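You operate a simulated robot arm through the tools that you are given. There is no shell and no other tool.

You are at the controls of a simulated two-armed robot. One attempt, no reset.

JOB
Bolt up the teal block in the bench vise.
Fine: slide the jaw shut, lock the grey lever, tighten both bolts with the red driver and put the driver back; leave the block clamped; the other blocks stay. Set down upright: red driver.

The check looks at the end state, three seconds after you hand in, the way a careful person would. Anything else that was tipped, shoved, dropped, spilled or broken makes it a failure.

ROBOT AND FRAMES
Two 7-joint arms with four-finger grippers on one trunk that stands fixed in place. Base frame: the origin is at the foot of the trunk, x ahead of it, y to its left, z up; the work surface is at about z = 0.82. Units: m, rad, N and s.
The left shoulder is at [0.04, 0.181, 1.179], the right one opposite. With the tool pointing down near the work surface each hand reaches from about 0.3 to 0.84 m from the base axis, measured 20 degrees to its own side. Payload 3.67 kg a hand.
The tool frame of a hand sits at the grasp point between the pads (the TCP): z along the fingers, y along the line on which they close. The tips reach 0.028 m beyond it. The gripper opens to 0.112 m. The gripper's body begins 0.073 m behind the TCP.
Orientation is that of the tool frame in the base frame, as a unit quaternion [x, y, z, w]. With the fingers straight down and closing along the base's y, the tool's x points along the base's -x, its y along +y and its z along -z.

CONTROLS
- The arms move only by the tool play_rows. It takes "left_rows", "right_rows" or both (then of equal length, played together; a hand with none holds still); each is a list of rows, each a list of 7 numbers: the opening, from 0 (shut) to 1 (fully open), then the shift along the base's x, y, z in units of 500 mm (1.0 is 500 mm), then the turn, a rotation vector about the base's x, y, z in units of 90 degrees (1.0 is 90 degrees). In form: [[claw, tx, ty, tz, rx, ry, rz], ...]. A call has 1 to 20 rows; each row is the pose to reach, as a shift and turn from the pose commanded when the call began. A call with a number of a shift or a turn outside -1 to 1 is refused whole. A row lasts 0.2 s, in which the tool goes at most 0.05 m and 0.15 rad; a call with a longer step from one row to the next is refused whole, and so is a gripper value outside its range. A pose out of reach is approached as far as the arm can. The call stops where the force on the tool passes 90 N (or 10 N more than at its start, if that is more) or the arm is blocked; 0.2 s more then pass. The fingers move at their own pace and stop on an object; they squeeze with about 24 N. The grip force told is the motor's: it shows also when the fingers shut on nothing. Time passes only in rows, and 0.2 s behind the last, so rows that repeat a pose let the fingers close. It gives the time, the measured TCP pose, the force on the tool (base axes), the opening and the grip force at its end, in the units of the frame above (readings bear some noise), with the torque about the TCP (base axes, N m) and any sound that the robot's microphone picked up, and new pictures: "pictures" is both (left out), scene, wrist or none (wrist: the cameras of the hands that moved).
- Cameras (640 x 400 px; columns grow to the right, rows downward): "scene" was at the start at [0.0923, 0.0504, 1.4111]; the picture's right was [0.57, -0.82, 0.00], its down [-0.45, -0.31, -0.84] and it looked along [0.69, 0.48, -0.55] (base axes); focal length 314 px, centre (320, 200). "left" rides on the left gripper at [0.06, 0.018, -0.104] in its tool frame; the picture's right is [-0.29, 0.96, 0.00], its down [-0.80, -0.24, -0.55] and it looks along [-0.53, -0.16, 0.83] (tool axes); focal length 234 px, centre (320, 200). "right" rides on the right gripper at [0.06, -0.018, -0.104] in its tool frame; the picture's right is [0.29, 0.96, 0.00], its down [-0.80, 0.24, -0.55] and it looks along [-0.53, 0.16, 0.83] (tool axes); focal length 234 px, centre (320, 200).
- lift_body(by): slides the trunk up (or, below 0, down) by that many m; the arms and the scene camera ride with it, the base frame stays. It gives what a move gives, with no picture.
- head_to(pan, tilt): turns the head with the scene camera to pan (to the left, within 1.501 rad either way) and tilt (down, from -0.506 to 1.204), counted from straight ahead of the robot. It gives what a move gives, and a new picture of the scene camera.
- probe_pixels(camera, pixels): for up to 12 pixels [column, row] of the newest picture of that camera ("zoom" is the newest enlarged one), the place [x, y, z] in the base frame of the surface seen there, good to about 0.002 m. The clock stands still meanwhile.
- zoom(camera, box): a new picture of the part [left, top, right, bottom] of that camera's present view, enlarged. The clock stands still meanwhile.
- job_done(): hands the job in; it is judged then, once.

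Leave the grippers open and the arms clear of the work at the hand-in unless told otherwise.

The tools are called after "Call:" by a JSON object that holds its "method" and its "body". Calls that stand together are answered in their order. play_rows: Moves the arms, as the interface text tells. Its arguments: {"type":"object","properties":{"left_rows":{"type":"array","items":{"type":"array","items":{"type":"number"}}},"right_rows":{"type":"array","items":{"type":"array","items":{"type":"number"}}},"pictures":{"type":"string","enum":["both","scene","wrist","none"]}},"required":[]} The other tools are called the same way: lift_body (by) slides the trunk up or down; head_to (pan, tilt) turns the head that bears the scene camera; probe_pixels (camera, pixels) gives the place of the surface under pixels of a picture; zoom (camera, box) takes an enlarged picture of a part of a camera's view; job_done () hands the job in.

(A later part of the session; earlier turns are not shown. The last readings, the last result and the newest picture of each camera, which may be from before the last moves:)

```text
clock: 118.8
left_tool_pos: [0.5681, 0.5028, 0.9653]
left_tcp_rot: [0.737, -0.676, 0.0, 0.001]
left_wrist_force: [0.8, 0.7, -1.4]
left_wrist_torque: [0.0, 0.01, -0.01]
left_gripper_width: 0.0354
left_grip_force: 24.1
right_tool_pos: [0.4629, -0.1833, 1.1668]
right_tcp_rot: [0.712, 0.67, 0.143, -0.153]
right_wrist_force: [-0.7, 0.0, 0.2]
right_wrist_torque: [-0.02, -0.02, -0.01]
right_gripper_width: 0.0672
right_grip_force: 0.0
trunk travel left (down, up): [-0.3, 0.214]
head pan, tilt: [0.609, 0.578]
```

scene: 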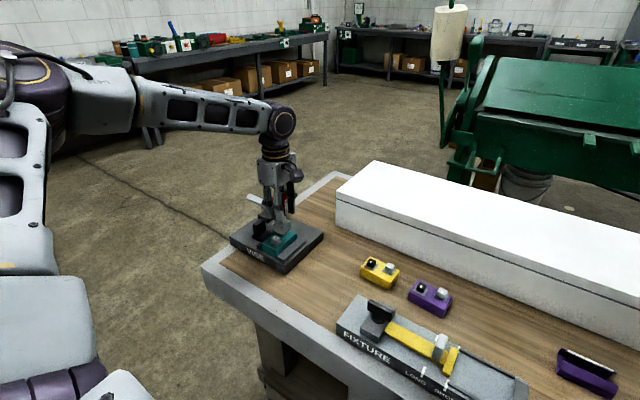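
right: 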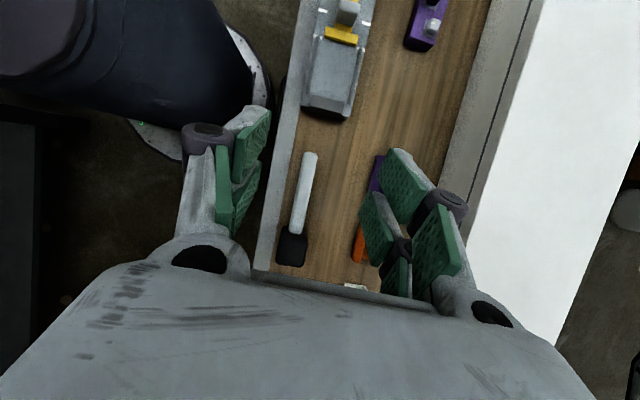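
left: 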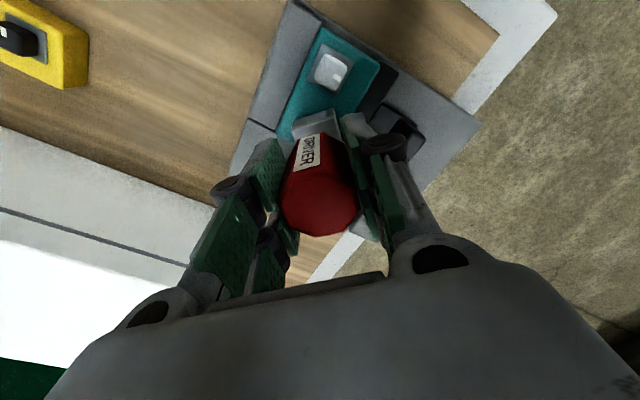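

Still free of vertical load. Turn clockwise 81° (yaw 95 → 14), watching torque.

Call:
{"method": "play_rows", "body": {"left_rows": [[0.1, 0, 0, 0, 0, 0, -0.06], [0.1, 0, 0, 0, 0, 0, -0.13], [0.1, 0, 0, 0, 0, 0, -0.2], [0.1, 0, 0, 0, 0, 0, -0.27], [0.1, 0, 0, 0, 0, 0, -0.34], [0.1, 0, 0, 0, 0, 0, -0.41], [0.1, 0, 0, 0, 0, 0, -0.48], [0.1, 0, 0, 0, 0, 0, -0.55], [0.1, 0, 0, 0, 0, 0, -0.62], [0.1, 0, 0, 0, 0, 0, -0.69], [0.1, 0, 0, 0, 0, 0, -0.76], [0.1, 0, 0, 0, 0, 0, -0.83], [0.1, 0, 0, 0, 0, 0, -0.9]], "pictures": "scene"}}

Call:
{"method": "zoom", "body": {"camera": "scene", "box": [256, 212, 304, 252]}}

```text
clock: 121.6
left_tool_pos: [0.5675, 0.5021, 0.9651]
left_tcp_rot: [-0.12, 0.993, 0.001, -0.001]
left_wrist_force: [-2.5, 0.1, 1.7]
left_wrist_torque: [-0.02, 0.23, 0.38]
left_gripper_width: 0.0348
left_grip_force: 23.7
right_tool_pos: [0.4629, -0.1826, 1.1678]
right_tcp_rot: [0.712, 0.67, 0.144, -0.153]
right_wrist_force: [0.4, 0.7, -0.3]
right_wrist_torque: [-0.01, -0.02, 0.01]
right_gripper_width: 0.0675
right_grip_force: 0.1
trunk travel left (down, up): [-0.3, 0.214]
head pan, tilt: [0.609, 0.578]
```

scene: 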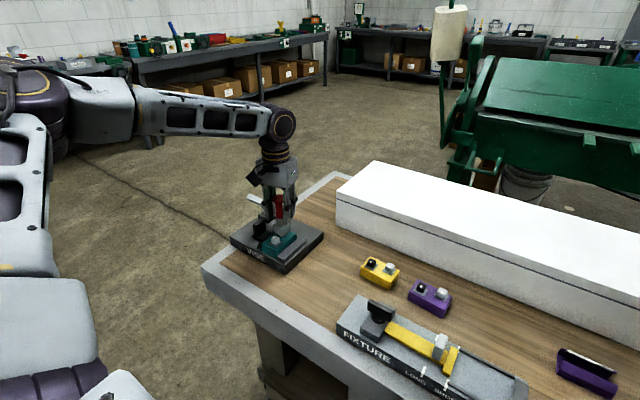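

```text
10.00 times, centred on (280, 232) of scene
```

zoom: 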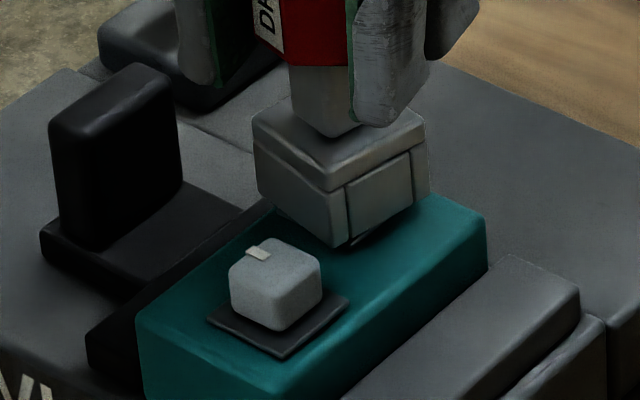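

Torque is now 0.38 N·m resisting. Continue clockwise to yaw ≈ −40°, in smaller steps.

Call:
{"method": "play_rows", "body": {"left_rows": [[0.1, 0, 0, 0, 0, 0, -0.06], [0.1, 0, 0, 0, 0, 0, -0.12], [0.1, 0, 0, 0, 0, 0, -0.18], [0.1, 0, 0, 0, 0, 0, -0.24], [0.1, 0, 0, 0, 0, 0, -0.3], [0.1, 0, 0, 0, 0, 0, -0.3]], "pictures": "scene"}}

Call:
{"method": "zoom", "body": {"camera": "scene", "box": [256, 212, 304, 252]}}

```text
clock: 123.0
left_tool_pos: [0.5692, 0.5013, 0.9651]
left_tcp_rot: [0.115, 0.993, 0.0, 0.0]
left_wrist_force: [2.8, -2.8, -6.3]
left_wrist_torque: [-0.16, -0.2, 0.54]
left_gripper_width: 0.0355
left_grip_force: 24.8
right_tool_pos: [0.4646, -0.1841, 1.1679]
right_tcp_rot: [0.712, 0.669, 0.144, -0.154]
right_wrist_force: [-0.5, 0.0, -0.1]
right_wrist_torque: [0.02, 0.01, 0.03]
right_gripper_width: 0.0672
right_grip_force: 0.1
trunk travel left (down, up): [-0.3, 0.214]
head pan, tilt: [0.609, 0.578]
```

scene: 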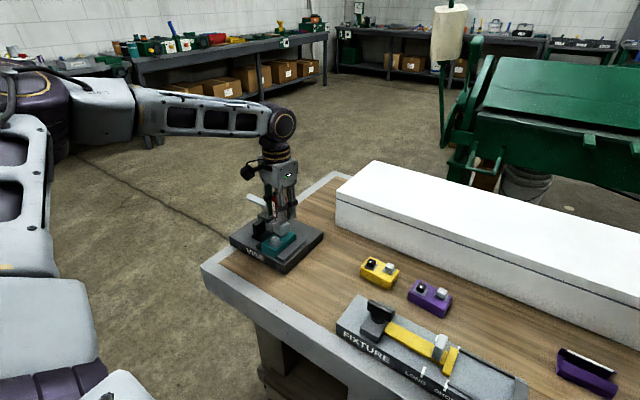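

```text
10.00 times, centred on (280, 232) of scene
```

zoom: 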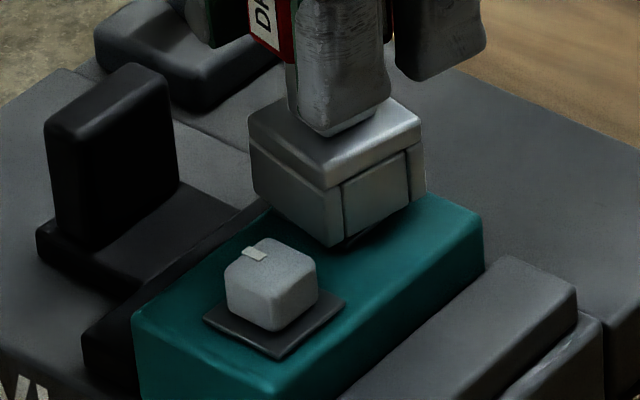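

The hand turned but the socket stayed (handle slipping in the pads at ~0.54 N·m): the black bolt seems to have reached its stop. Lift off and check the mark.

Call:
{"method": "play_rows", "body": {"left_rows": [[0.1, 0, 0, 0.02, 0, 0, 0.1], [0.1, 0, 0, 0.05, 0, 0, 0.1], [0.1, 0, 0, 0.1, 0, 0, 0.1], [0.1, 0, 0, 0.15, 0, 0, 0.1], [0.1, 0, 0, 0.15, 0, 0, 0.1]], "pictures": "both"}}

Call:
{"method": "zoom", "body": {"camera": "scene", "box": [256, 212, 304, 252]}}

Call:
{"method": "zoom", "body": {"camera": "scene", "box": [256, 178, 304, 222]}}

```text
refused: row 1 steps farther than a row can; nothing moved
```

```text
10.00 times, centred on (280, 232) of scene
```

zoom: 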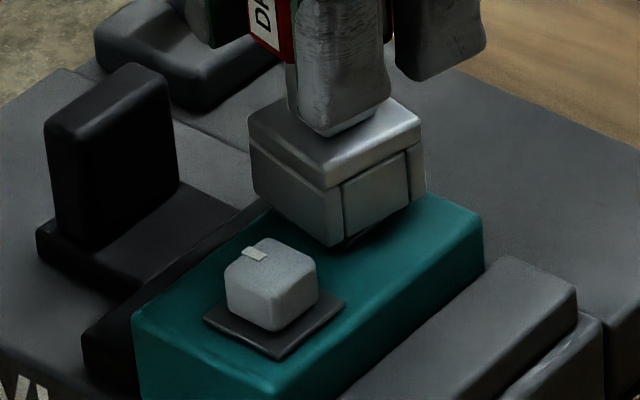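

```text
9.09 times, centred on (280, 200) of scene
```

zoom: 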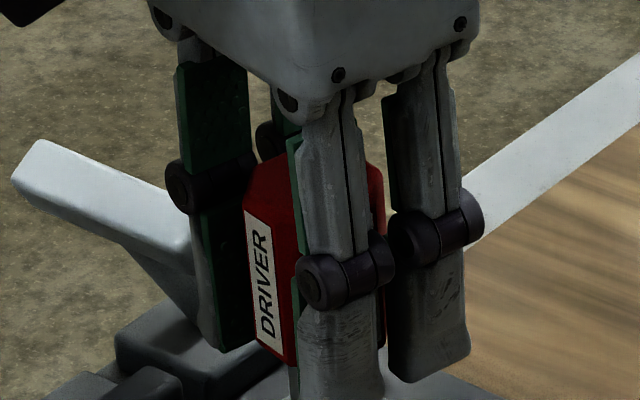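

A row step was too large; I'll relieve the twist by +5° and lift straight up.

Call:
{"method": "play_rows", "body": {"left_rows": [[0.1, 0, 0, 0, 0, 0, 0.05], [0.1, 0, 0, 0.02, 0, 0, 0.05], [0.1, 0, 0, 0.06, 0, 0, 0.05], [0.1, 0, 0, 0.1, 0, 0, 0.05], [0.1, 0, 0, 0.15, 0, 0, 0.05], [0.1, 0, 0, 0.15, 0, 0, 0.05]], "pictures": "both"}}

Call:
{"method": "zoom", "body": {"camera": "scene", "box": [264, 218, 296, 242]}}

Call:
{"method": "zoom", "body": {"camera": "scene", "box": [252, 170, 308, 225]}}

```text
clock: 124.4
left_tool_pos: [0.5695, 0.5022, 1.0395]
left_tcp_rot: [0.075, 0.997, -0.001, 0.0]
left_wrist_force: [0.4, 0.0, -0.7]
left_wrist_torque: [0.01, -0.01, -0.03]
left_gripper_width: 0.0349
left_grip_force: 23.8
right_tool_pos: [0.4636, -0.1829, 1.1672]
right_tcp_rot: [0.712, 0.67, 0.144, -0.152]
right_wrist_force: [0.6, 0.5, -0.5]
right_wrist_torque: [-0.03, 0.02, -0.01]
right_gripper_width: 0.0673
right_grip_force: 0.1
trunk travel left (down, up): [-0.3, 0.214]
head pan, tilt: [0.609, 0.578]
```

scene: 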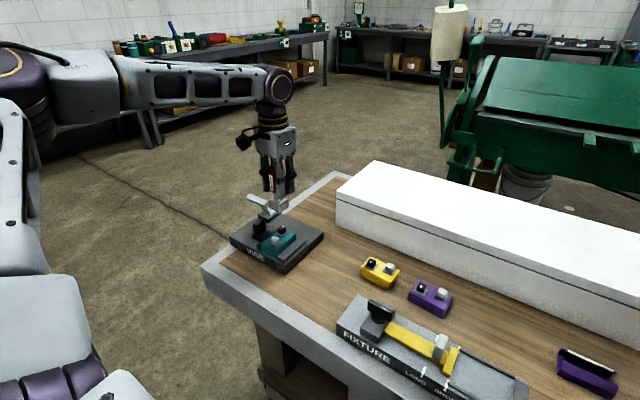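
left: 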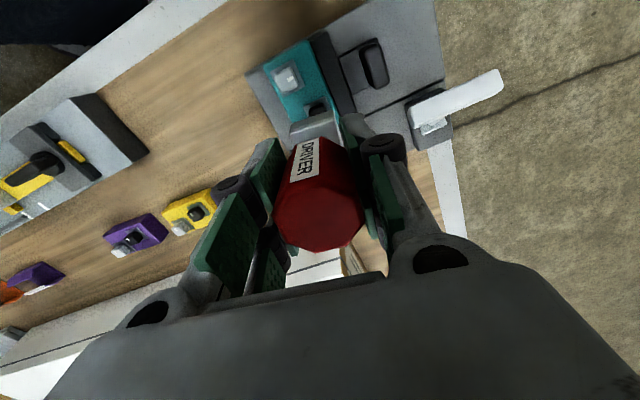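

```text
16.00 times, centred on (280, 230) of scene
```

zoom: 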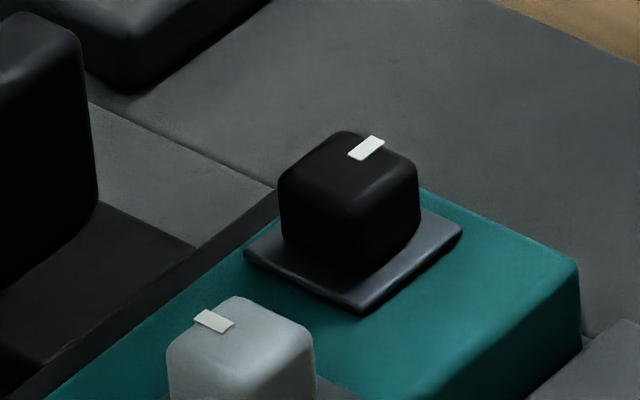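

```text
7.27 times, centred on (280, 198) of scene
```

zoom: 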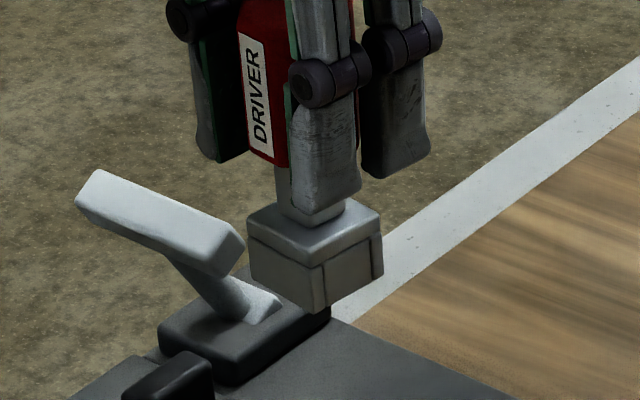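

The mark on the black bolt is still at +x, the same as after the first stroke, so it had already reached its stop; the second stroke just slipped in the grip at ~0.5 N·m. I'll measure the mark directions of both bolts to be sure.

Call:
{"method": "zoom", "body": {"camera": "scene", "box": [268, 222, 292, 240]}}

```text
16.00 times, centred on (280, 231) of scene
```

zoom: 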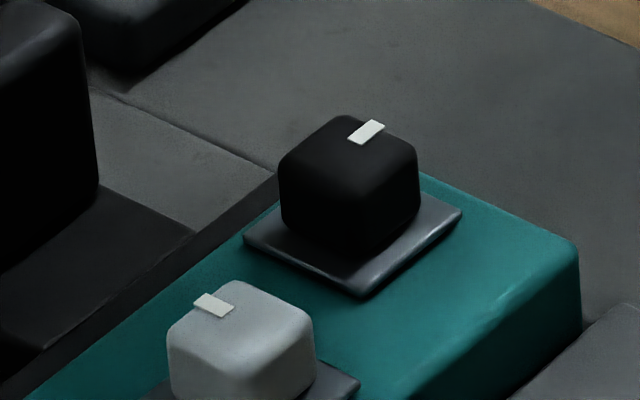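

Call:
{"method": "probe_pixels", "body": {"camera": "zoom", "pixels": [[354, 140], [378, 124], [366, 132], [200, 298], [229, 312], [214, 305], [284, 160], [342, 118], [414, 150], [352, 190], [247, 240], [362, 293]]}}

```text
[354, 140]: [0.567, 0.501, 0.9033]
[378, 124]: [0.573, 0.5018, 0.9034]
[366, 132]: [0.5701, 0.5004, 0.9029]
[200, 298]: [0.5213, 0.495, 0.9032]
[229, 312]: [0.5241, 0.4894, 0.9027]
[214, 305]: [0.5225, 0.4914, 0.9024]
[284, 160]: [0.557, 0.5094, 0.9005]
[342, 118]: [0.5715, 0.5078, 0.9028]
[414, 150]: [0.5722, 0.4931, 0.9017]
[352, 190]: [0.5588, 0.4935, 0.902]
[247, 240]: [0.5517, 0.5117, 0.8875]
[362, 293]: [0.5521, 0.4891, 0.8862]
```

The black bolt has turned a full 90° (mark now at +x) and resisted ~0.5 N·m beyond that, so it's tight. Now the grey bolt. First I measure how the socket sits in the grip after the slip.

Call:
{"method": "zoom", "body": {"camera": "scene", "box": [264, 188, 304, 218]}}

```text
13.33 times, centred on (284, 203) of scene
```

zoom: 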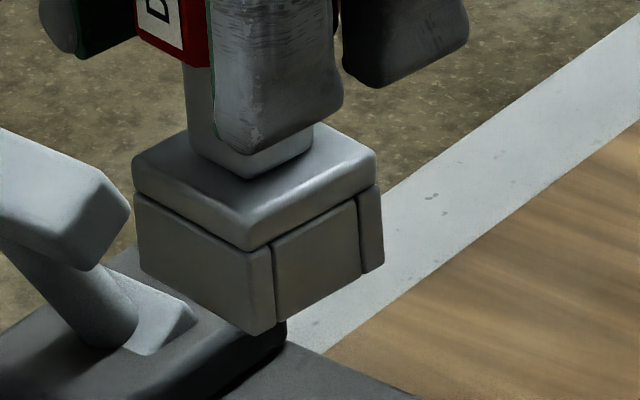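

Call:
{"method": "probe_pixels", "body": {"camera": "zoom", "pixels": [[138, 200], [262, 250], [376, 185], [143, 270], [262, 330], [380, 262], [200, 230], [205, 295], [320, 220], [325, 290], [330, 160], [140, 165]]}}

```text
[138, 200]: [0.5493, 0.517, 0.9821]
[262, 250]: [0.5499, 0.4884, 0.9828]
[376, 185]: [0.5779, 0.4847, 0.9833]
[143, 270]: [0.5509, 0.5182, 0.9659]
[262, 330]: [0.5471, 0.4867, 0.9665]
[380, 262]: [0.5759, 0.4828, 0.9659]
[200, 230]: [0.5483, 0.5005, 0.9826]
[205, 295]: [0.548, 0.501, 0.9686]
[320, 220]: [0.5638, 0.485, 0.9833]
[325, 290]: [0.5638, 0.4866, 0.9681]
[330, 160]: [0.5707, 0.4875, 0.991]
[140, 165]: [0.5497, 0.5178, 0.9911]
```

Socket yaw matches the hand again (≈−7°), but the handle has shifted ~4.3 mm along the pads (tool x). I'll account for that. Measure the grey bolt now.

Call:
{"method": "zoom", "body": {"camera": "scene", "box": [262, 229, 288, 249]}}

```text
16.00 times, centred on (275, 239) of scene
```

zoom: 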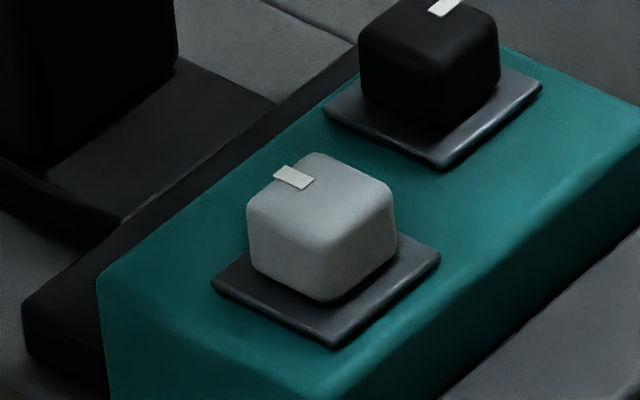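

Call:
{"method": "probe_pixels", "body": {"camera": "zoom", "pixels": [[252, 205], [318, 157], [390, 195], [325, 238], [320, 200], [255, 260], [290, 270], [320, 298], [355, 275], [393, 245], [215, 283], [335, 343]]}}

Call:
{"method": "probe_pixels", "body": {"camera": "zoom", "pixels": [[437, 255], [325, 105], [445, 165], [540, 85], [370, 75], [410, 110], [470, 100], [102, 280], [330, 398], [150, 240], [30, 300], [120, 225]]}}

```text
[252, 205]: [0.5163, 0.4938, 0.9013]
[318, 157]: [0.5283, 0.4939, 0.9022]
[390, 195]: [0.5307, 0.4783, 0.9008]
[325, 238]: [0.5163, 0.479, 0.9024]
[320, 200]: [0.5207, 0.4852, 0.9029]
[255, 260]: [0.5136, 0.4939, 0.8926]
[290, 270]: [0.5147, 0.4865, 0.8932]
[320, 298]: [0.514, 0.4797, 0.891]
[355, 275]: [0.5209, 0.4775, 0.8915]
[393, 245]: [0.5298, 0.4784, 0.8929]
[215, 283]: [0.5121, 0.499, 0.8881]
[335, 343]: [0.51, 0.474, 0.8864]
```

```text
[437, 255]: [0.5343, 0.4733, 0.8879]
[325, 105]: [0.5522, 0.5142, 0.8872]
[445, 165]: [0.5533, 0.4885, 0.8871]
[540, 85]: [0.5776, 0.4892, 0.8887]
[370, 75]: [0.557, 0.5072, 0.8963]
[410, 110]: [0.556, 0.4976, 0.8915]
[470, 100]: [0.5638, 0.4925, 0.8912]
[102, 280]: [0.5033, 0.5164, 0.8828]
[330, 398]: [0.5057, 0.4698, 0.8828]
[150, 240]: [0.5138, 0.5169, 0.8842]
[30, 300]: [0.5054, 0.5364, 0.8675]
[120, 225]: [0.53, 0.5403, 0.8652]
```

Grey bolt centre ≈(0.5229,0.4862), its mark toward +y. I'll rotate the hand back up (+89° now) while moving above the grey bolt at this height.

Call:
{"method": "play_rows", "body": {"left_rows": [[0.1, -0.01, -0.002, 0, 0, 0, 0.09], [0.1, -0.02, -0.004, 0, 0, 0, 0.18], [0.1, -0.03, -0.006, 0, 0, 0, 0.27], [0.1, -0.04, -0.008, 0, 0, 0, 0.36], [0.1, -0.05, -0.01, 0, 0, 0, 0.45], [0.1, -0.06, -0.012, 0, 0, 0, 0.54], [0.1, -0.07, -0.014, 0, 0, 0, 0.63], [0.1, -0.08, -0.016, 0, 0, 0, 0.72], [0.1, -0.0896, -0.0188, 0, 0, 0, 0.81], [0.1, -0.0896, -0.0188, 0, 0, 0, 0.9], [0.1, -0.0896, -0.0188, 0, 0, 0, 0.99], [0.1, -0.0896, -0.0188, 0, 0, 0, 0.99]], "pictures": "none"}}

Call:
{"method": "play_rows", "body": {"left_rows": [[0.1, 0, 0, -0.02, 0, 0, 0.05], [0.1, 0, 0, -0.05, 0, 0, 0.1], [0.1, 0, 0, -0.08, 0, 0, 0.106], [0.1, 0, 0, -0.08, 0, 0, 0.106]], "pictures": "scene"}}

Call:
{"method": "zoom", "body": {"camera": "scene", "box": [252, 208, 292, 248]}}

```text
clock: 127.0
left_tool_pos: [0.5231, 0.4944, 1.0408]
left_tcp_rot: [-0.647, 0.763, 0.001, 0.0]
left_wrist_force: [-0.1, 0.3, -0.3]
left_wrist_torque: [0.02, -0.02, 0.0]
left_gripper_width: 0.0351
left_grip_force: 24.1
right_tool_pos: [0.4623, -0.1829, 1.1672]
right_tcp_rot: [0.712, 0.67, 0.144, -0.154]
right_wrist_force: [0.4, 1.3, 0.2]
right_wrist_torque: [0.02, -0.01, 0.01]
right_gripper_width: 0.0671
right_grip_force: 0.1
trunk travel left (down, up): [-0.3, 0.214]
head pan, tilt: [0.609, 0.578]
```

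```text
clock: 128.0
left_tool_pos: [0.5243, 0.4921, 0.9993]
left_tcp_rot: [0.707, -0.707, 0.0, 0.001]
left_wrist_force: [-1.1, 0.2, -1.9]
left_wrist_torque: [0.0, 0.0, 0.01]
left_gripper_width: 0.0348
left_grip_force: 24.1
right_tool_pos: [0.4627, -0.1833, 1.1675]
right_tcp_rot: [0.711, 0.671, 0.143, -0.154]
right_wrist_force: [-0.1, 0.2, 0.5]
right_wrist_torque: [-0.02, 0.01, 0.0]
right_gripper_width: 0.0673
right_grip_force: 0.2
trunk travel left (down, up): [-0.3, 0.214]
head pan, tilt: [0.609, 0.578]
```

scene: 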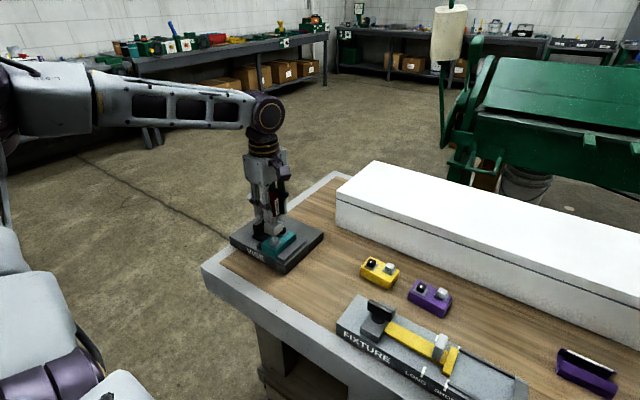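

```text
10.00 times, centred on (272, 228) of scene
```

zoom: 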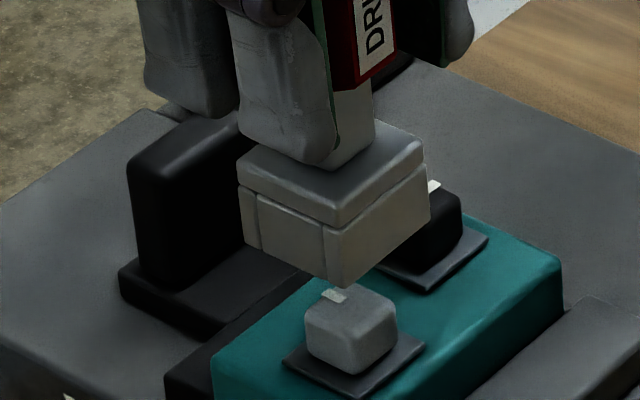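

The socket now shows a different side, confirming the handle slipped 90° in the grip when the black bolt hit its stop. Probe the socket corners here for alignment.

Call:
{"method": "probe_pixels", "body": {"camera": "zoom", "pixels": [[243, 190], [338, 230], [425, 168], [246, 242], [343, 284], [428, 215], [290, 240], [285, 255], [385, 215], [390, 245], [300, 225], [320, 265]]}}

```text
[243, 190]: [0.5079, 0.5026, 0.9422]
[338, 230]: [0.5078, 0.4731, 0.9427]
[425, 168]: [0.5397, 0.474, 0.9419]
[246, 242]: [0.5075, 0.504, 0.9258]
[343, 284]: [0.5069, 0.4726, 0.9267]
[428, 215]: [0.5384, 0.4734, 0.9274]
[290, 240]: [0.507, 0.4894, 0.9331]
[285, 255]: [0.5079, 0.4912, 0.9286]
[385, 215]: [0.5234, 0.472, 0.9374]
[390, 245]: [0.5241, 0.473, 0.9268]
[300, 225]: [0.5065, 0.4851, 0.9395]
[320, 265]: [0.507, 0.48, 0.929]
```

Socket centre (0.5234,0.4886) vs grey bolt (0.5231,0.4862): shift −2.4 mm in y. Lowering to seat.

Call:
{"method": "play_rows", "body": {"left_rows": [[0.1, -0.0004, -0.0048, 0, 0, 0, 0], [0.1, -0.0004, -0.0048, -0.02, 0, 0, 0], [0.1, -0.0004, -0.0048, -0.036, 0, 0, 0], [0.1, -0.0004, -0.0048, -0.044, 0, 0, 0], [0.1, -0.0004, -0.0048, -0.052, 0, 0, 0], [0.1, -0.0004, -0.0048, -0.058, 0, 0, 0], [0.1, -0.0004, -0.0048, -0.064, 0, 0, 0], [0.1, -0.0004, -0.0048, -0.064, 0, 0, 0]], "pictures": "scene"}}

Call:
{"method": "zoom", "body": {"camera": "scene", "box": [252, 212, 292, 252]}}

```text
clock: 129.8
left_tool_pos: [0.524, 0.4898, 0.9681]
left_tcp_rot: [-0.707, 0.707, -0.001, 0.0]
left_wrist_force: [-0.4, -0.4, -1.3]
left_wrist_torque: [0.03, -0.01, 0.02]
left_gripper_width: 0.0351
left_grip_force: 23.5
right_tool_pos: [0.4633, -0.1839, 1.1681]
right_tcp_rot: [0.712, 0.67, 0.143, -0.153]
right_wrist_force: [0.5, 0.0, 0.3]
right_wrist_torque: [0.03, -0.01, 0.01]
right_gripper_width: 0.0674
right_grip_force: 0.1
trunk travel left (down, up): [-0.3, 0.214]
head pan, tilt: [0.609, 0.578]
```

scene: 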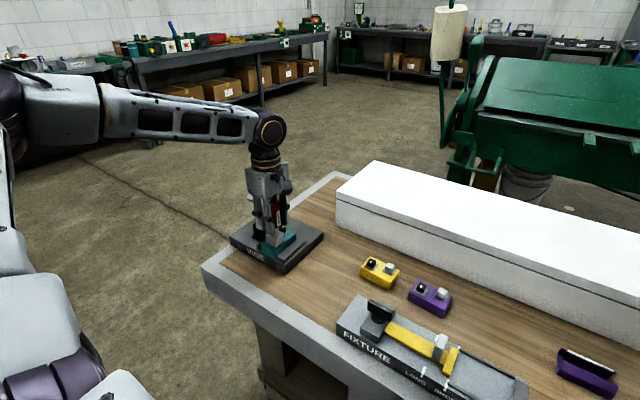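

```text
10.00 times, centred on (272, 232) of scene
```

zoom: 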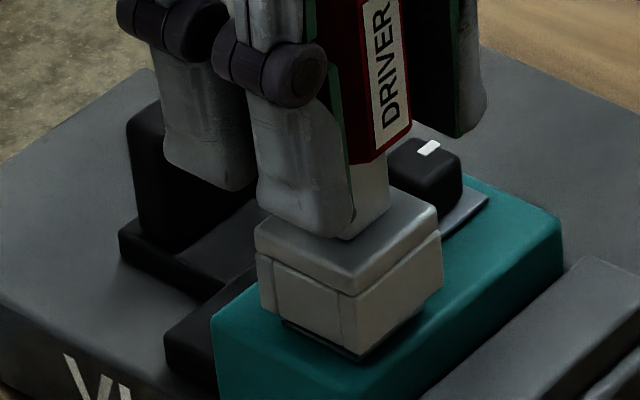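

Socket is over the grey bolt with no load. Lower 4 mm, then turn clockwise ~83° while keeping the driver axis centred (small arc compensation, slight +x bias to counter the creep).

Call:
{"method": "play_rows", "body": {"left_rows": [[0.1, 0, 0, -0.005, 0, 0, 0], [0.1, 0, 0, -0.009, 0, 0, 0], [0.1, 0.001, 0, -0.009, 0, 0, -0.067], [0.1, 0.002, -0.0001, -0.009, 0, 0, -0.144], [0.1, 0.003, -0.0003, -0.009, 0, 0, -0.222], [0.1, 0.004, -0.0006, -0.009, 0, 0, -0.3], [0.1, 0.005, -0.001, -0.009, 0, 0, -0.378], [0.1, 0.0057, -0.0014, -0.009, 0, 0, -0.456], [0.1, 0.0062, -0.0019, -0.009, 0, 0, -0.533], [0.1, 0.0066, -0.0024, -0.009, 0, 0, -0.611], [0.1, 0.0069, -0.003, -0.009, 0, 0, -0.689], [0.1, 0.0072, -0.0036, -0.009, 0, 0, -0.767], [0.1, 0.0074, -0.0042, -0.009, 0, 0, -0.844], [0.1, 0.0076, -0.0049, -0.009, 0, 0, -0.922], [0.1, 0.0076, -0.0049, -0.009, 0, 0, -0.922]], "pictures": "scene"}}

Call:
{"method": "zoom", "body": {"camera": "scene", "box": [252, 212, 292, 252]}}

```text
clock: 133.0
left_tool_pos: [0.5282, 0.4885, 0.9624]
left_tcp_rot: [-0.061, 0.998, 0.0, 0.0]
left_wrist_force: [-5.1, 6.9, 1.4]
left_wrist_torque: [0.45, 0.3, -0.03]
left_gripper_width: 0.0351
left_grip_force: 23.2
right_tool_pos: [0.4629, -0.1816, 1.168]
right_tcp_rot: [0.712, 0.67, 0.144, -0.153]
right_wrist_force: [0.0, -0.5, 0.0]
right_wrist_torque: [-0.02, 0.02, -0.01]
right_gripper_width: 0.0672
right_grip_force: 0.1
trunk travel left (down, up): [-0.3, 0.214]
head pan, tilt: [0.609, 0.578]
```

scene: 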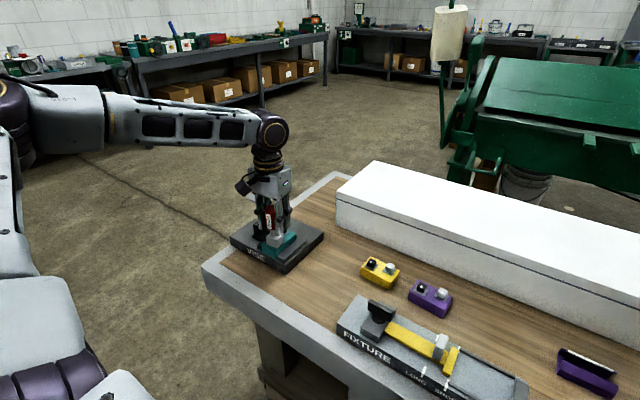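

```text
10.00 times, centred on (272, 232) of scene
```

zoom: 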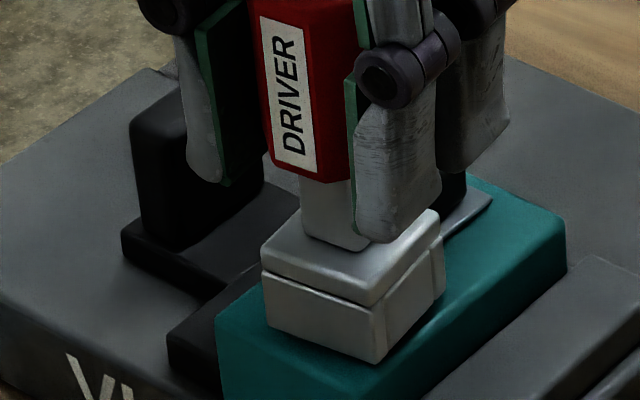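

Turned smoothly; torque about zero. Continue another 20° and see whether it meets its stop.

Call:
{"method": "play_rows", "body": {"left_rows": [[0.1, 0, 0, 0, 0, 0, -0.05], [0.1, 0, 0, 0, 0, 0, -0.1], [0.1, 0, 0, 0, 0, 0, -0.15], [0.1, 0, 0, 0, 0, 0, -0.2], [0.1, 0, 0, 0, 0, 0, -0.2]], "pictures": "scene"}}

Call:
{"method": "zoom", "body": {"camera": "scene", "box": [252, 212, 292, 252]}}

```text
clock: 134.2
left_tool_pos: [0.5283, 0.4886, 0.9622]
left_tcp_rot: [0.097, 0.995, -0.001, 0.0]
left_wrist_force: [2.2, -4.2, -5.9]
left_wrist_torque: [-0.39, -0.2, 0.14]
left_gripper_width: 0.035
left_grip_force: 24.0
right_tool_pos: [0.4643, -0.184, 1.1675]
right_tcp_rot: [0.713, 0.669, 0.143, -0.153]
right_wrist_force: [-0.3, 0.5, 1.1]
right_wrist_torque: [0.0, 0.01, -0.01]
right_gripper_width: 0.0672
right_grip_force: 0.1
trunk travel left (down, up): [-0.3, 0.214]
head pan, tilt: [0.609, 0.578]
```

scene: 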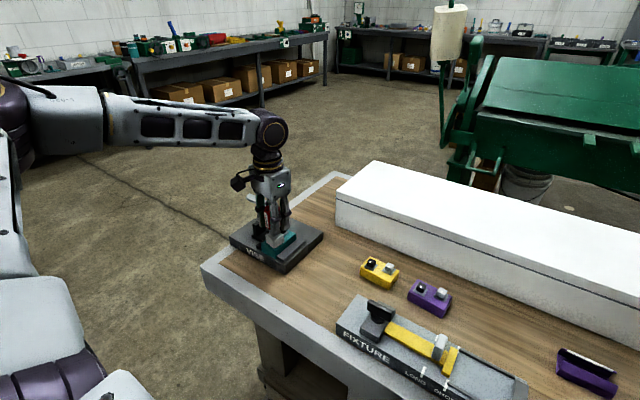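

```text
10.00 times, centred on (272, 232) of scene
```

zoom: 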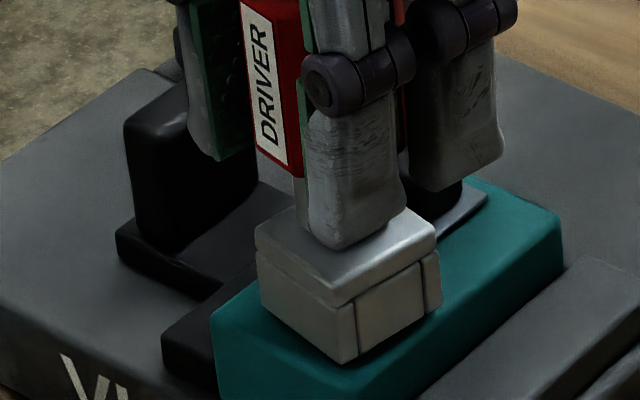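

Torque just starting to rise (0.14). Another 14° to press it firmly against its stop.

Call:
{"method": "play_rows", "body": {"left_rows": [[0.1, 0, 0, 0, 0, 0, -0.05], [0.1, 0, 0, 0, 0, 0, -0.1], [0.1, 0, 0, 0, 0, 0, -0.15], [0.1, 0, 0, 0, 0, 0, -0.15]], "pictures": "scene"}}

Call:
{"method": "zoom", "body": {"camera": "scene", "box": [252, 212, 292, 252]}}

```text
clock: 135.2
left_tool_pos: [0.5261, 0.4882, 0.9635]
left_tcp_rot: [0.213, 0.977, -0.001, 0.0]
left_wrist_force: [-4.6, -2.2, 0.6]
left_wrist_torque: [0.02, 0.19, 0.27]
left_gripper_width: 0.0355
left_grip_force: 23.9
right_tool_pos: [0.4624, -0.1836, 1.1673]
right_tcp_rot: [0.712, 0.67, 0.144, -0.153]
right_wrist_force: [0.2, -0.5, 0.1]
right_wrist_torque: [0.02, -0.02, -0.01]
right_gripper_width: 0.0672
right_grip_force: 0.1
trunk travel left (down, up): [-0.3, 0.214]
head pan, tilt: [0.609, 0.578]
```

scene: 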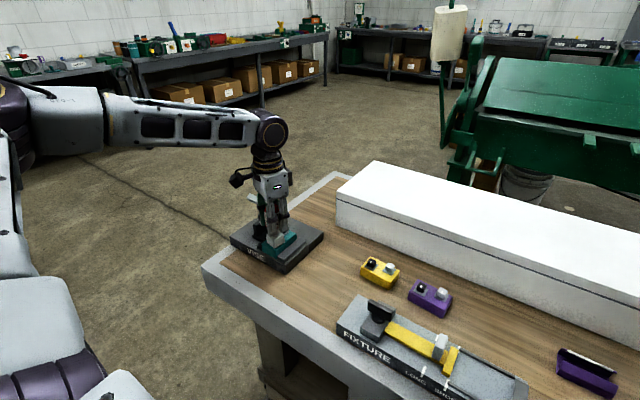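

```text
10.00 times, centred on (272, 232) of scene
```

zoom: 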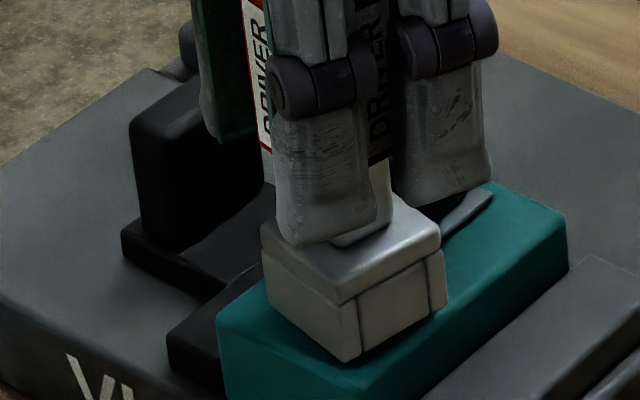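

The socket stopped turning while the hand moved on — the grey bolt is at its stop. Relieve the twist and lift off to check the mark.

Call:
{"method": "play_rows", "body": {"left_rows": [[0.1, 0, 0, 0, 0, 0, 0.06], [0.1, 0, 0, 0, 0, 0, 0.12], [0.1, 0, 0, 0.02, 0, 0, 0.12], [0.1, 0, 0, 0.06, 0, 0, 0.12], [0.1, 0, 0, 0.12, 0, 0, 0.12], [0.1, 0, 0, 0.18, 0, 0, 0.12], [0.1, 0, 0, 0.18, 0, 0, 0.12]], "pictures": "both"}}

Call:
{"method": "zoom", "body": {"camera": "scene", "box": [260, 222, 300, 250]}}

Call:
{"method": "zoom", "body": {"camera": "scene", "box": [250, 175, 300, 222]}}

```text
clock: 136.8
left_tool_pos: [0.5285, 0.4879, 1.0538]
left_tcp_rot: [0.119, 0.993, 0.001, 0.0]
left_wrist_force: [0.4, 0.7, -1.4]
left_wrist_torque: [-0.01, 0.0, -0.02]
left_gripper_width: 0.0351
left_grip_force: 24.0
right_tool_pos: [0.463, -0.183, 1.1676]
right_tcp_rot: [0.711, 0.671, 0.144, -0.154]
right_wrist_force: [-0.3, -0.1, -1.4]
right_wrist_torque: [0.02, -0.01, 0.0]
right_gripper_width: 0.0672
right_grip_force: 0.0
trunk travel left (down, up): [-0.3, 0.214]
head pan, tilt: [0.609, 0.578]
```

scene: 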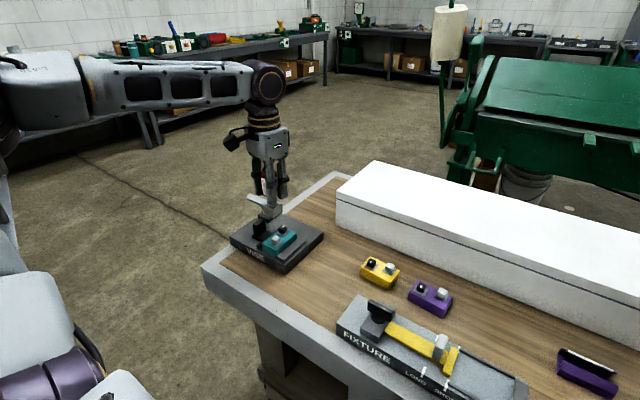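
left: 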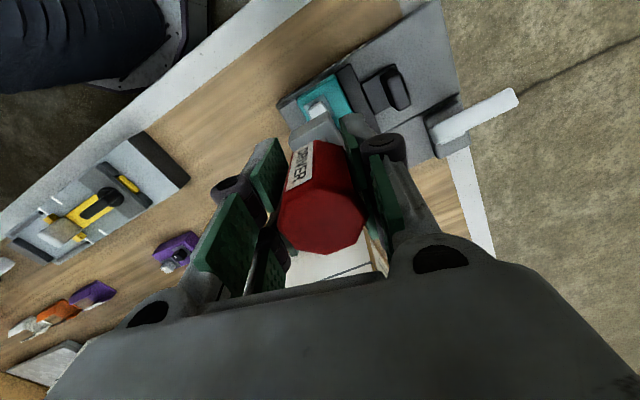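

```text
14.29 times, centred on (280, 236) of scene
```

zoom: 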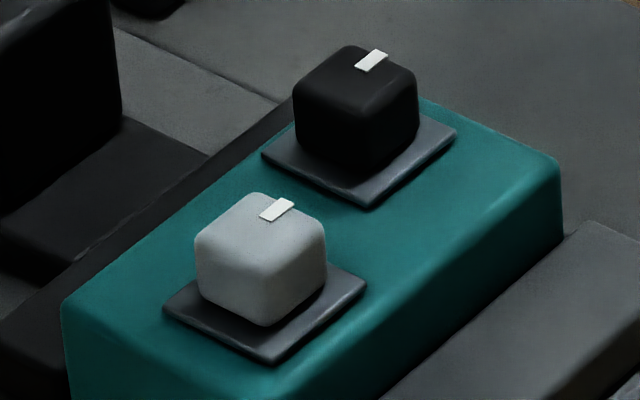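

```text
8.51 times, centred on (275, 198) of scene
```

zoom: 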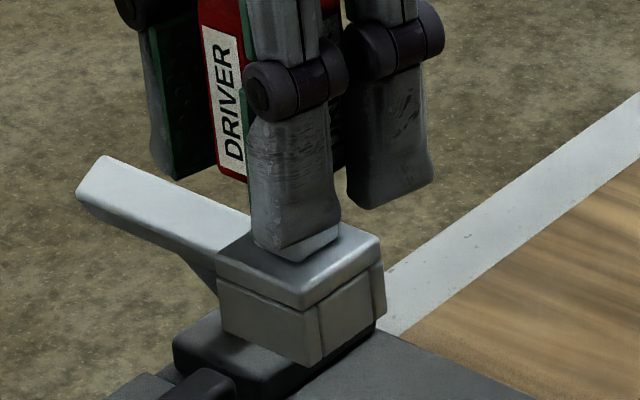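

Both marks now point to +x: both bolts are turned to their stops. Next, return the driver. First I measure its pose in the grip.

Call:
{"method": "probe_pixels", "body": {"camera": "zoom", "pixels": [[220, 285], [312, 312], [382, 258], [224, 330], [312, 364], [385, 312], [265, 300], [268, 335], [350, 285], [350, 330], [225, 130], [330, 250]]}}

```text
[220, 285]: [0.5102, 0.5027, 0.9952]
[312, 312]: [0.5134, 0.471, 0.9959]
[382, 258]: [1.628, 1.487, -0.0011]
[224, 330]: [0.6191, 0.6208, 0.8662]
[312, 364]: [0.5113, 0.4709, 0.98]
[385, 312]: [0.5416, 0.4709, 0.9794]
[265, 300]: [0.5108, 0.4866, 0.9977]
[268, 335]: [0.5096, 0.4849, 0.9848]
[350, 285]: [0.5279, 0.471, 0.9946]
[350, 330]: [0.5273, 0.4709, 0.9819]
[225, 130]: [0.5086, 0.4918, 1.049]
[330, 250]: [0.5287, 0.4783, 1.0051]
```

Socket yaw ≈+2°, centred within ~1 mm of the TCP, bottom 0.074 below it. Carry it to above its home (0.650,0.360) and lower to ~20 mm above the bench for a check.

Call:
{"method": "play_rows", "body": {"left_rows": [[0.1, 0.04, -0.043, 0, 0, 0, -0.01], [0.1, 0.09, -0.095, 0, 0, 0, -0.022], [0.1, 0.14, -0.147, 0, 0, 0, -0.022], [0.1, 0.19, -0.2, 0, 0, 0, -0.022], [0.1, 0.235, -0.25, 0, 0, 0, -0.022], [0.1, 0.245, -0.258, -0.04, 0, 0, -0.022], [0.1, 0.245, -0.258, -0.12, 0, 0, -0.022], [0.1, 0.245, -0.258, -0.2, 0, 0, -0.022], [0.1, 0.245, -0.258, -0.28, 0, 0, -0.022], [0.1, 0.245, -0.258, -0.28, 0, 0, -0.022]], "pictures": "both"}}

Call:
{"method": "zoom", "body": {"camera": "scene", "box": [315, 205, 375, 270]}}

```text
clock: 139.0
left_tool_pos: [0.65, 0.3588, 0.9127]
left_tcp_rot: [0.136, 0.991, 0.0, 0.001]
left_wrist_force: [0.3, 0.1, -1.2]
left_wrist_torque: [0.02, -0.02, 0.0]
left_gripper_width: 0.0351
left_grip_force: 24.2
right_tool_pos: [0.4639, -0.1831, 1.1678]
right_tcp_rot: [0.711, 0.671, 0.143, -0.154]
right_wrist_force: [0.0, -1.0, -0.3]
right_wrist_torque: [0.05, -0.01, -0.02]
right_gripper_width: 0.0672
right_grip_force: 0.1
trunk travel left (down, up): [-0.3, 0.214]
head pan, tilt: [0.609, 0.578]
```

scene: 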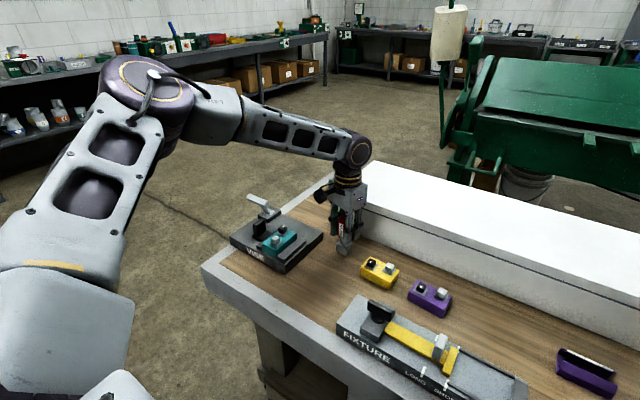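
left: 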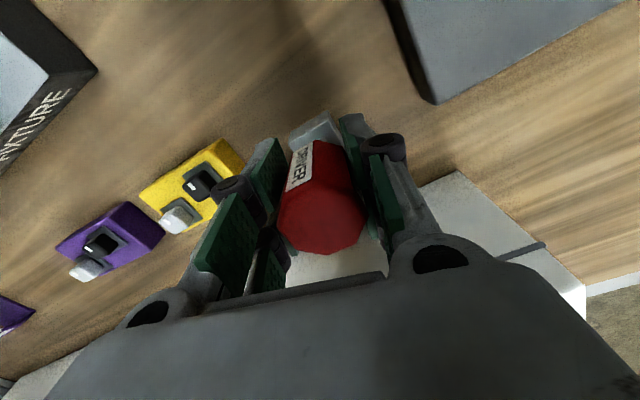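

```text
6.15 times, centred on (345, 238) of scene
```

zoom: 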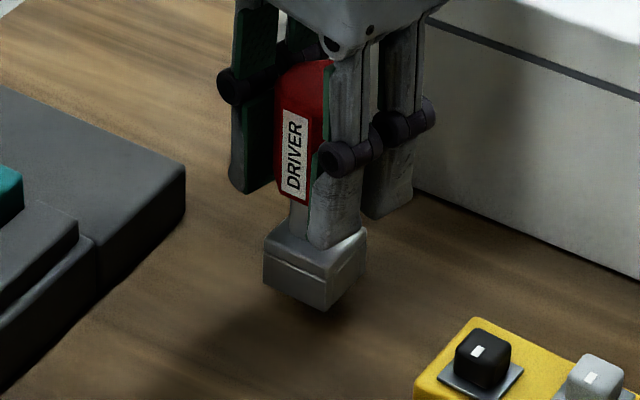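

The driver hangs ~18 mm above its spot, vertical. Lowering slowly to contact.

Call:
{"method": "play_rows", "body": {"left_rows": [[0.1, 0, 0, -0.014, 0, 0, 0], [0.1, 0, 0, -0.024, 0, 0, 0], [0.1, 0, 0, -0.03, 0, 0, 0], [0.1, 0, 0, -0.034, 0, 0, 0], [0.1, 0, 0, -0.034, 0, 0, 0]], "pictures": "scene"}}

Call:
{"method": "zoom", "body": {"camera": "scene", "box": [315, 205, 375, 270]}}

```text
clock: 140.2
left_tool_pos: [0.6487, 0.3591, 0.8974]
left_tcp_rot: [0.136, 0.991, 0.0, 0.0]
left_wrist_force: [0.1, 0.5, -1.3]
left_wrist_torque: [0.0, 0.0, -0.02]
left_gripper_width: 0.0349
left_grip_force: 24.1
right_tool_pos: [0.4627, -0.1835, 1.1677]
right_tcp_rot: [0.712, 0.67, 0.144, -0.153]
right_wrist_force: [-0.7, 0.0, -0.2]
right_wrist_torque: [0.02, 0.02, 0.0]
right_gripper_width: 0.0672
right_grip_force: 0.1
trunk travel left (down, up): [-0.3, 0.214]
head pan, tilt: [0.609, 0.578]
```

scene: 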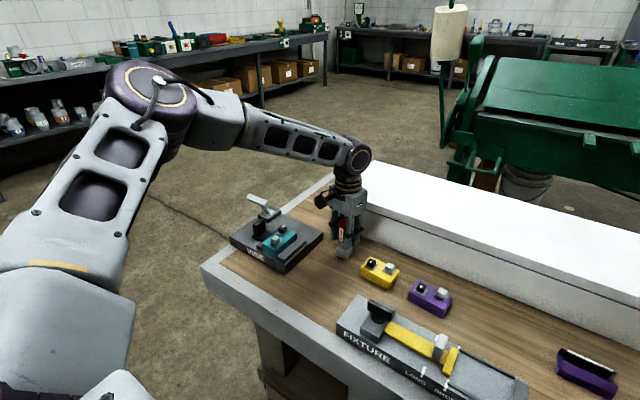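

```text
6.15 times, centred on (345, 238) of scene
```

zoom: 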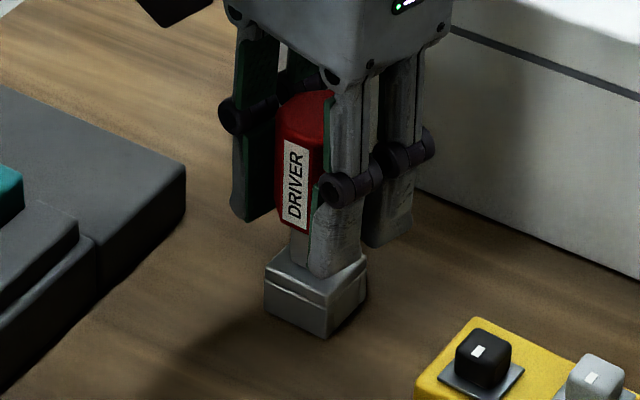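

No contact yet. Lower in 1–1.5 mm steps.

Call:
{"method": "play_rows", "body": {"left_rows": [[0.1, 0, 0, -0.003, 0, 0, 0], [0.1, 0, 0, -0.006, 0, 0, 0], [0.1, 0, 0, -0.006, 0, 0, 0]], "pictures": "none"}}

```text
clock: 141.0
left_tool_pos: [0.6491, 0.3589, 0.8943]
left_tcp_rot: [0.136, 0.991, 0.0, 0.001]
left_wrist_force: [0.7, 2.0, 2.9]
left_wrist_torque: [0.18, 0.05, -0.06]
left_gripper_width: 0.0349
left_grip_force: 24.5
right_tool_pos: [0.4641, -0.1836, 1.1674]
right_tcp_rot: [0.712, 0.671, 0.143, -0.153]
right_wrist_force: [-0.1, -0.3, 0.3]
right_wrist_torque: [-0.01, -0.03, -0.01]
right_gripper_width: 0.067
right_grip_force: 0.0
trunk travel left (down, up): [-0.3, 0.214]
head pan, tilt: [0.609, 0.578]
```

Touching the bench (about 3 N). Press half a millimetre more and open the gripper gently in place.

Call:
{"method": "play_rows", "body": {"left_rows": [[0.1, 0, 0, -0.0015, 0, 0, 0], [0.1, 0, 0, -0.0015, 0, 0, 0], [0.33, 0, 0, -0.0015, 0, 0, 0], [0.4, 0, 0, -0.0015, 0, 0, 0], [0.5, 0, 0, -0.0015, 0, 0, 0], [0.5, 0, 0, -0.0015, 0, 0, 0]], "pictures": "both"}}

Call:
{"method": "zoom", "body": {"camera": "scene", "box": [315, 205, 375, 270]}}

```text
clock: 142.4
left_tool_pos: [0.6506, 0.3599, 0.8935]
left_tcp_rot: [0.137, 0.991, 0.0, 0.0]
left_wrist_force: [0.3, 0.1, 0.3]
left_wrist_torque: [0.02, 0.04, -0.01]
left_gripper_width: 0.0561
left_grip_force: 0.1
right_tool_pos: [0.4629, -0.1827, 1.1674]
right_tcp_rot: [0.712, 0.67, 0.143, -0.154]
right_wrist_force: [-0.4, -0.3, -0.4]
right_wrist_torque: [0.0, 0.02, 0.02]
right_gripper_width: 0.0673
right_grip_force: 0.0
trunk travel left (down, up): [-0.3, 0.214]
head pan, tilt: [0.609, 0.578]
```

scene: 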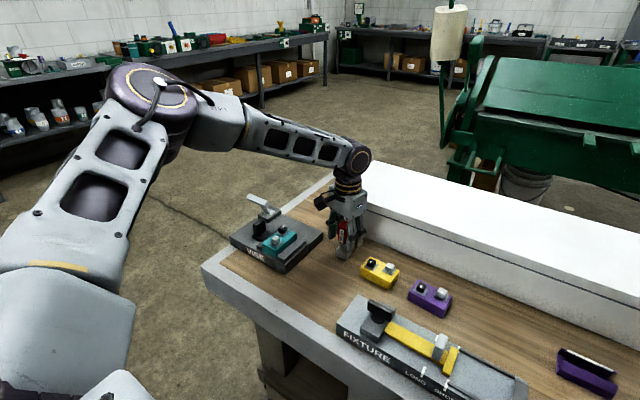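
left: 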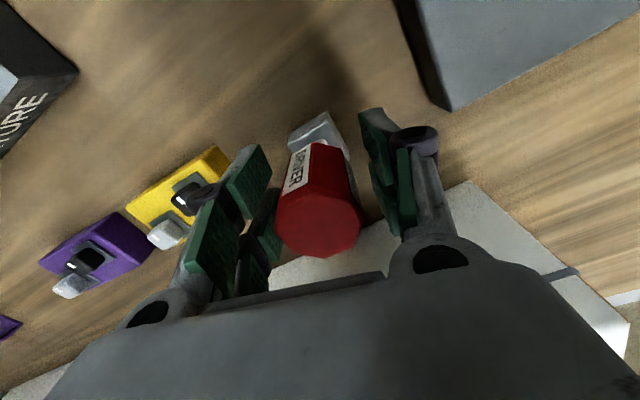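

```text
6.15 times, centred on (345, 238) of scene
```

zoom: 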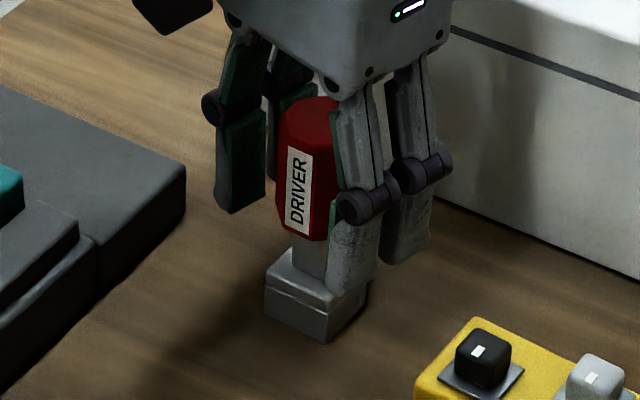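

The driver stands on its own. Opening a bit more and rising straight up.

Call:
{"method": "play_rows", "body": {"left_rows": [[0.62, 0, 0, 0, 0, 0, 0], [0.62, 0, 0, 0.03, 0, 0, 0], [0.62, 0, 0, 0.08, 0, 0, 0], [0.62, 0, 0, 0.16, 0, 0, 0], [0.62, 0, 0, 0.25, 0, 0, 0], [0.62, 0, 0, 0.34, 0, 0, 0], [0.62, -0.05, 0.05, 0.38, 0, 0, 0], [0.62, -0.1, 0.1, 0.4, 0, 0, 0], [0.62, -0.1, 0.1, 0.4, 0, 0, 0]], "pictures": "both"}}

Call:
{"method": "zoom", "body": {"camera": "scene", "box": [315, 205, 375, 270]}}

Call:
{"method": "zoom", "body": {"camera": "scene", "box": [222, 185, 326, 277]}}

```text
clock: 144.4
left_tool_pos: [0.5979, 0.4102, 1.0916]
left_tcp_rot: [0.137, 0.991, 0.001, -0.001]
left_wrist_force: [0.1, -1.0, 0.0]
left_wrist_torque: [0.0, -0.02, 0.01]
left_gripper_width: 0.0695
left_grip_force: 0.1
right_tool_pos: [0.4646, -0.1842, 1.1661]
right_tcp_rot: [0.713, 0.669, 0.143, -0.153]
right_wrist_force: [0.7, -1.1, 0.1]
right_wrist_torque: [0.02, 0.01, 0.0]
right_gripper_width: 0.0673
right_grip_force: 0.1
trunk travel left (down, up): [-0.3, 0.214]
head pan, tilt: [0.609, 0.578]
```

scene: 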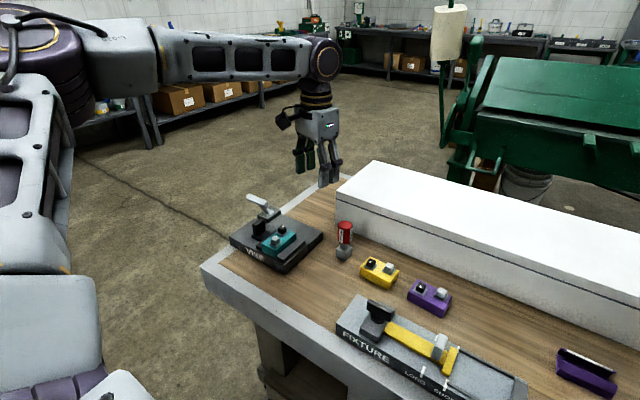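
left: 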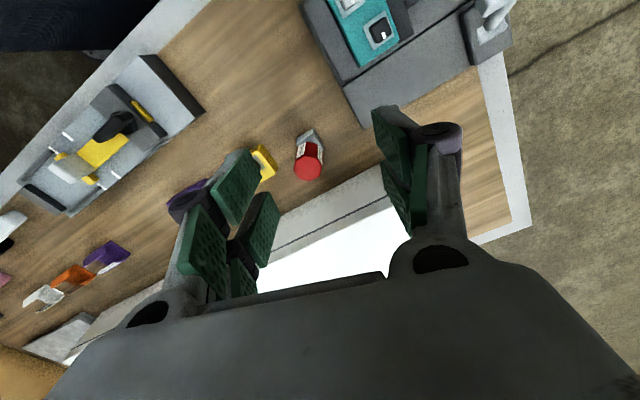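

```text
6.15 times, centred on (345, 238) of scene
```

zoom: 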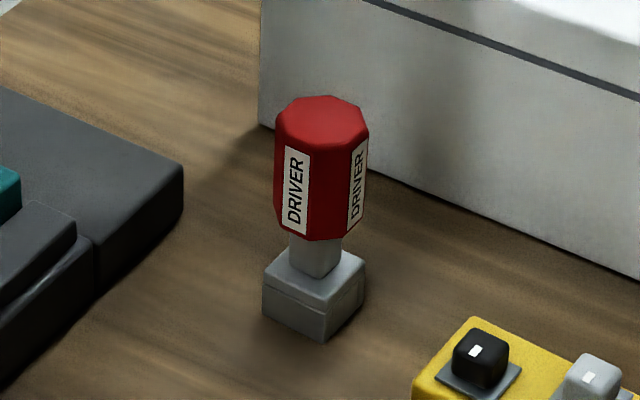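

```text
4.35 times, centred on (274, 231) of scene
```

zoom: 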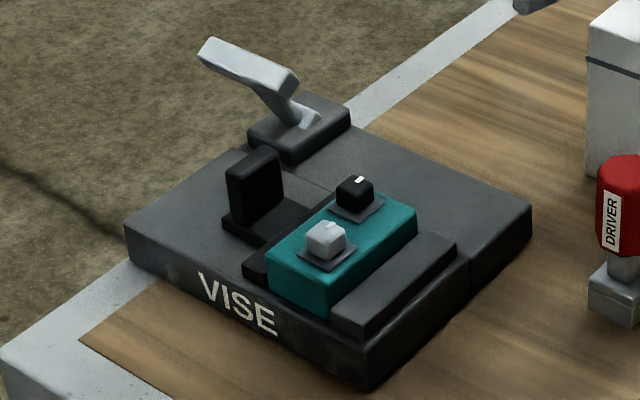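

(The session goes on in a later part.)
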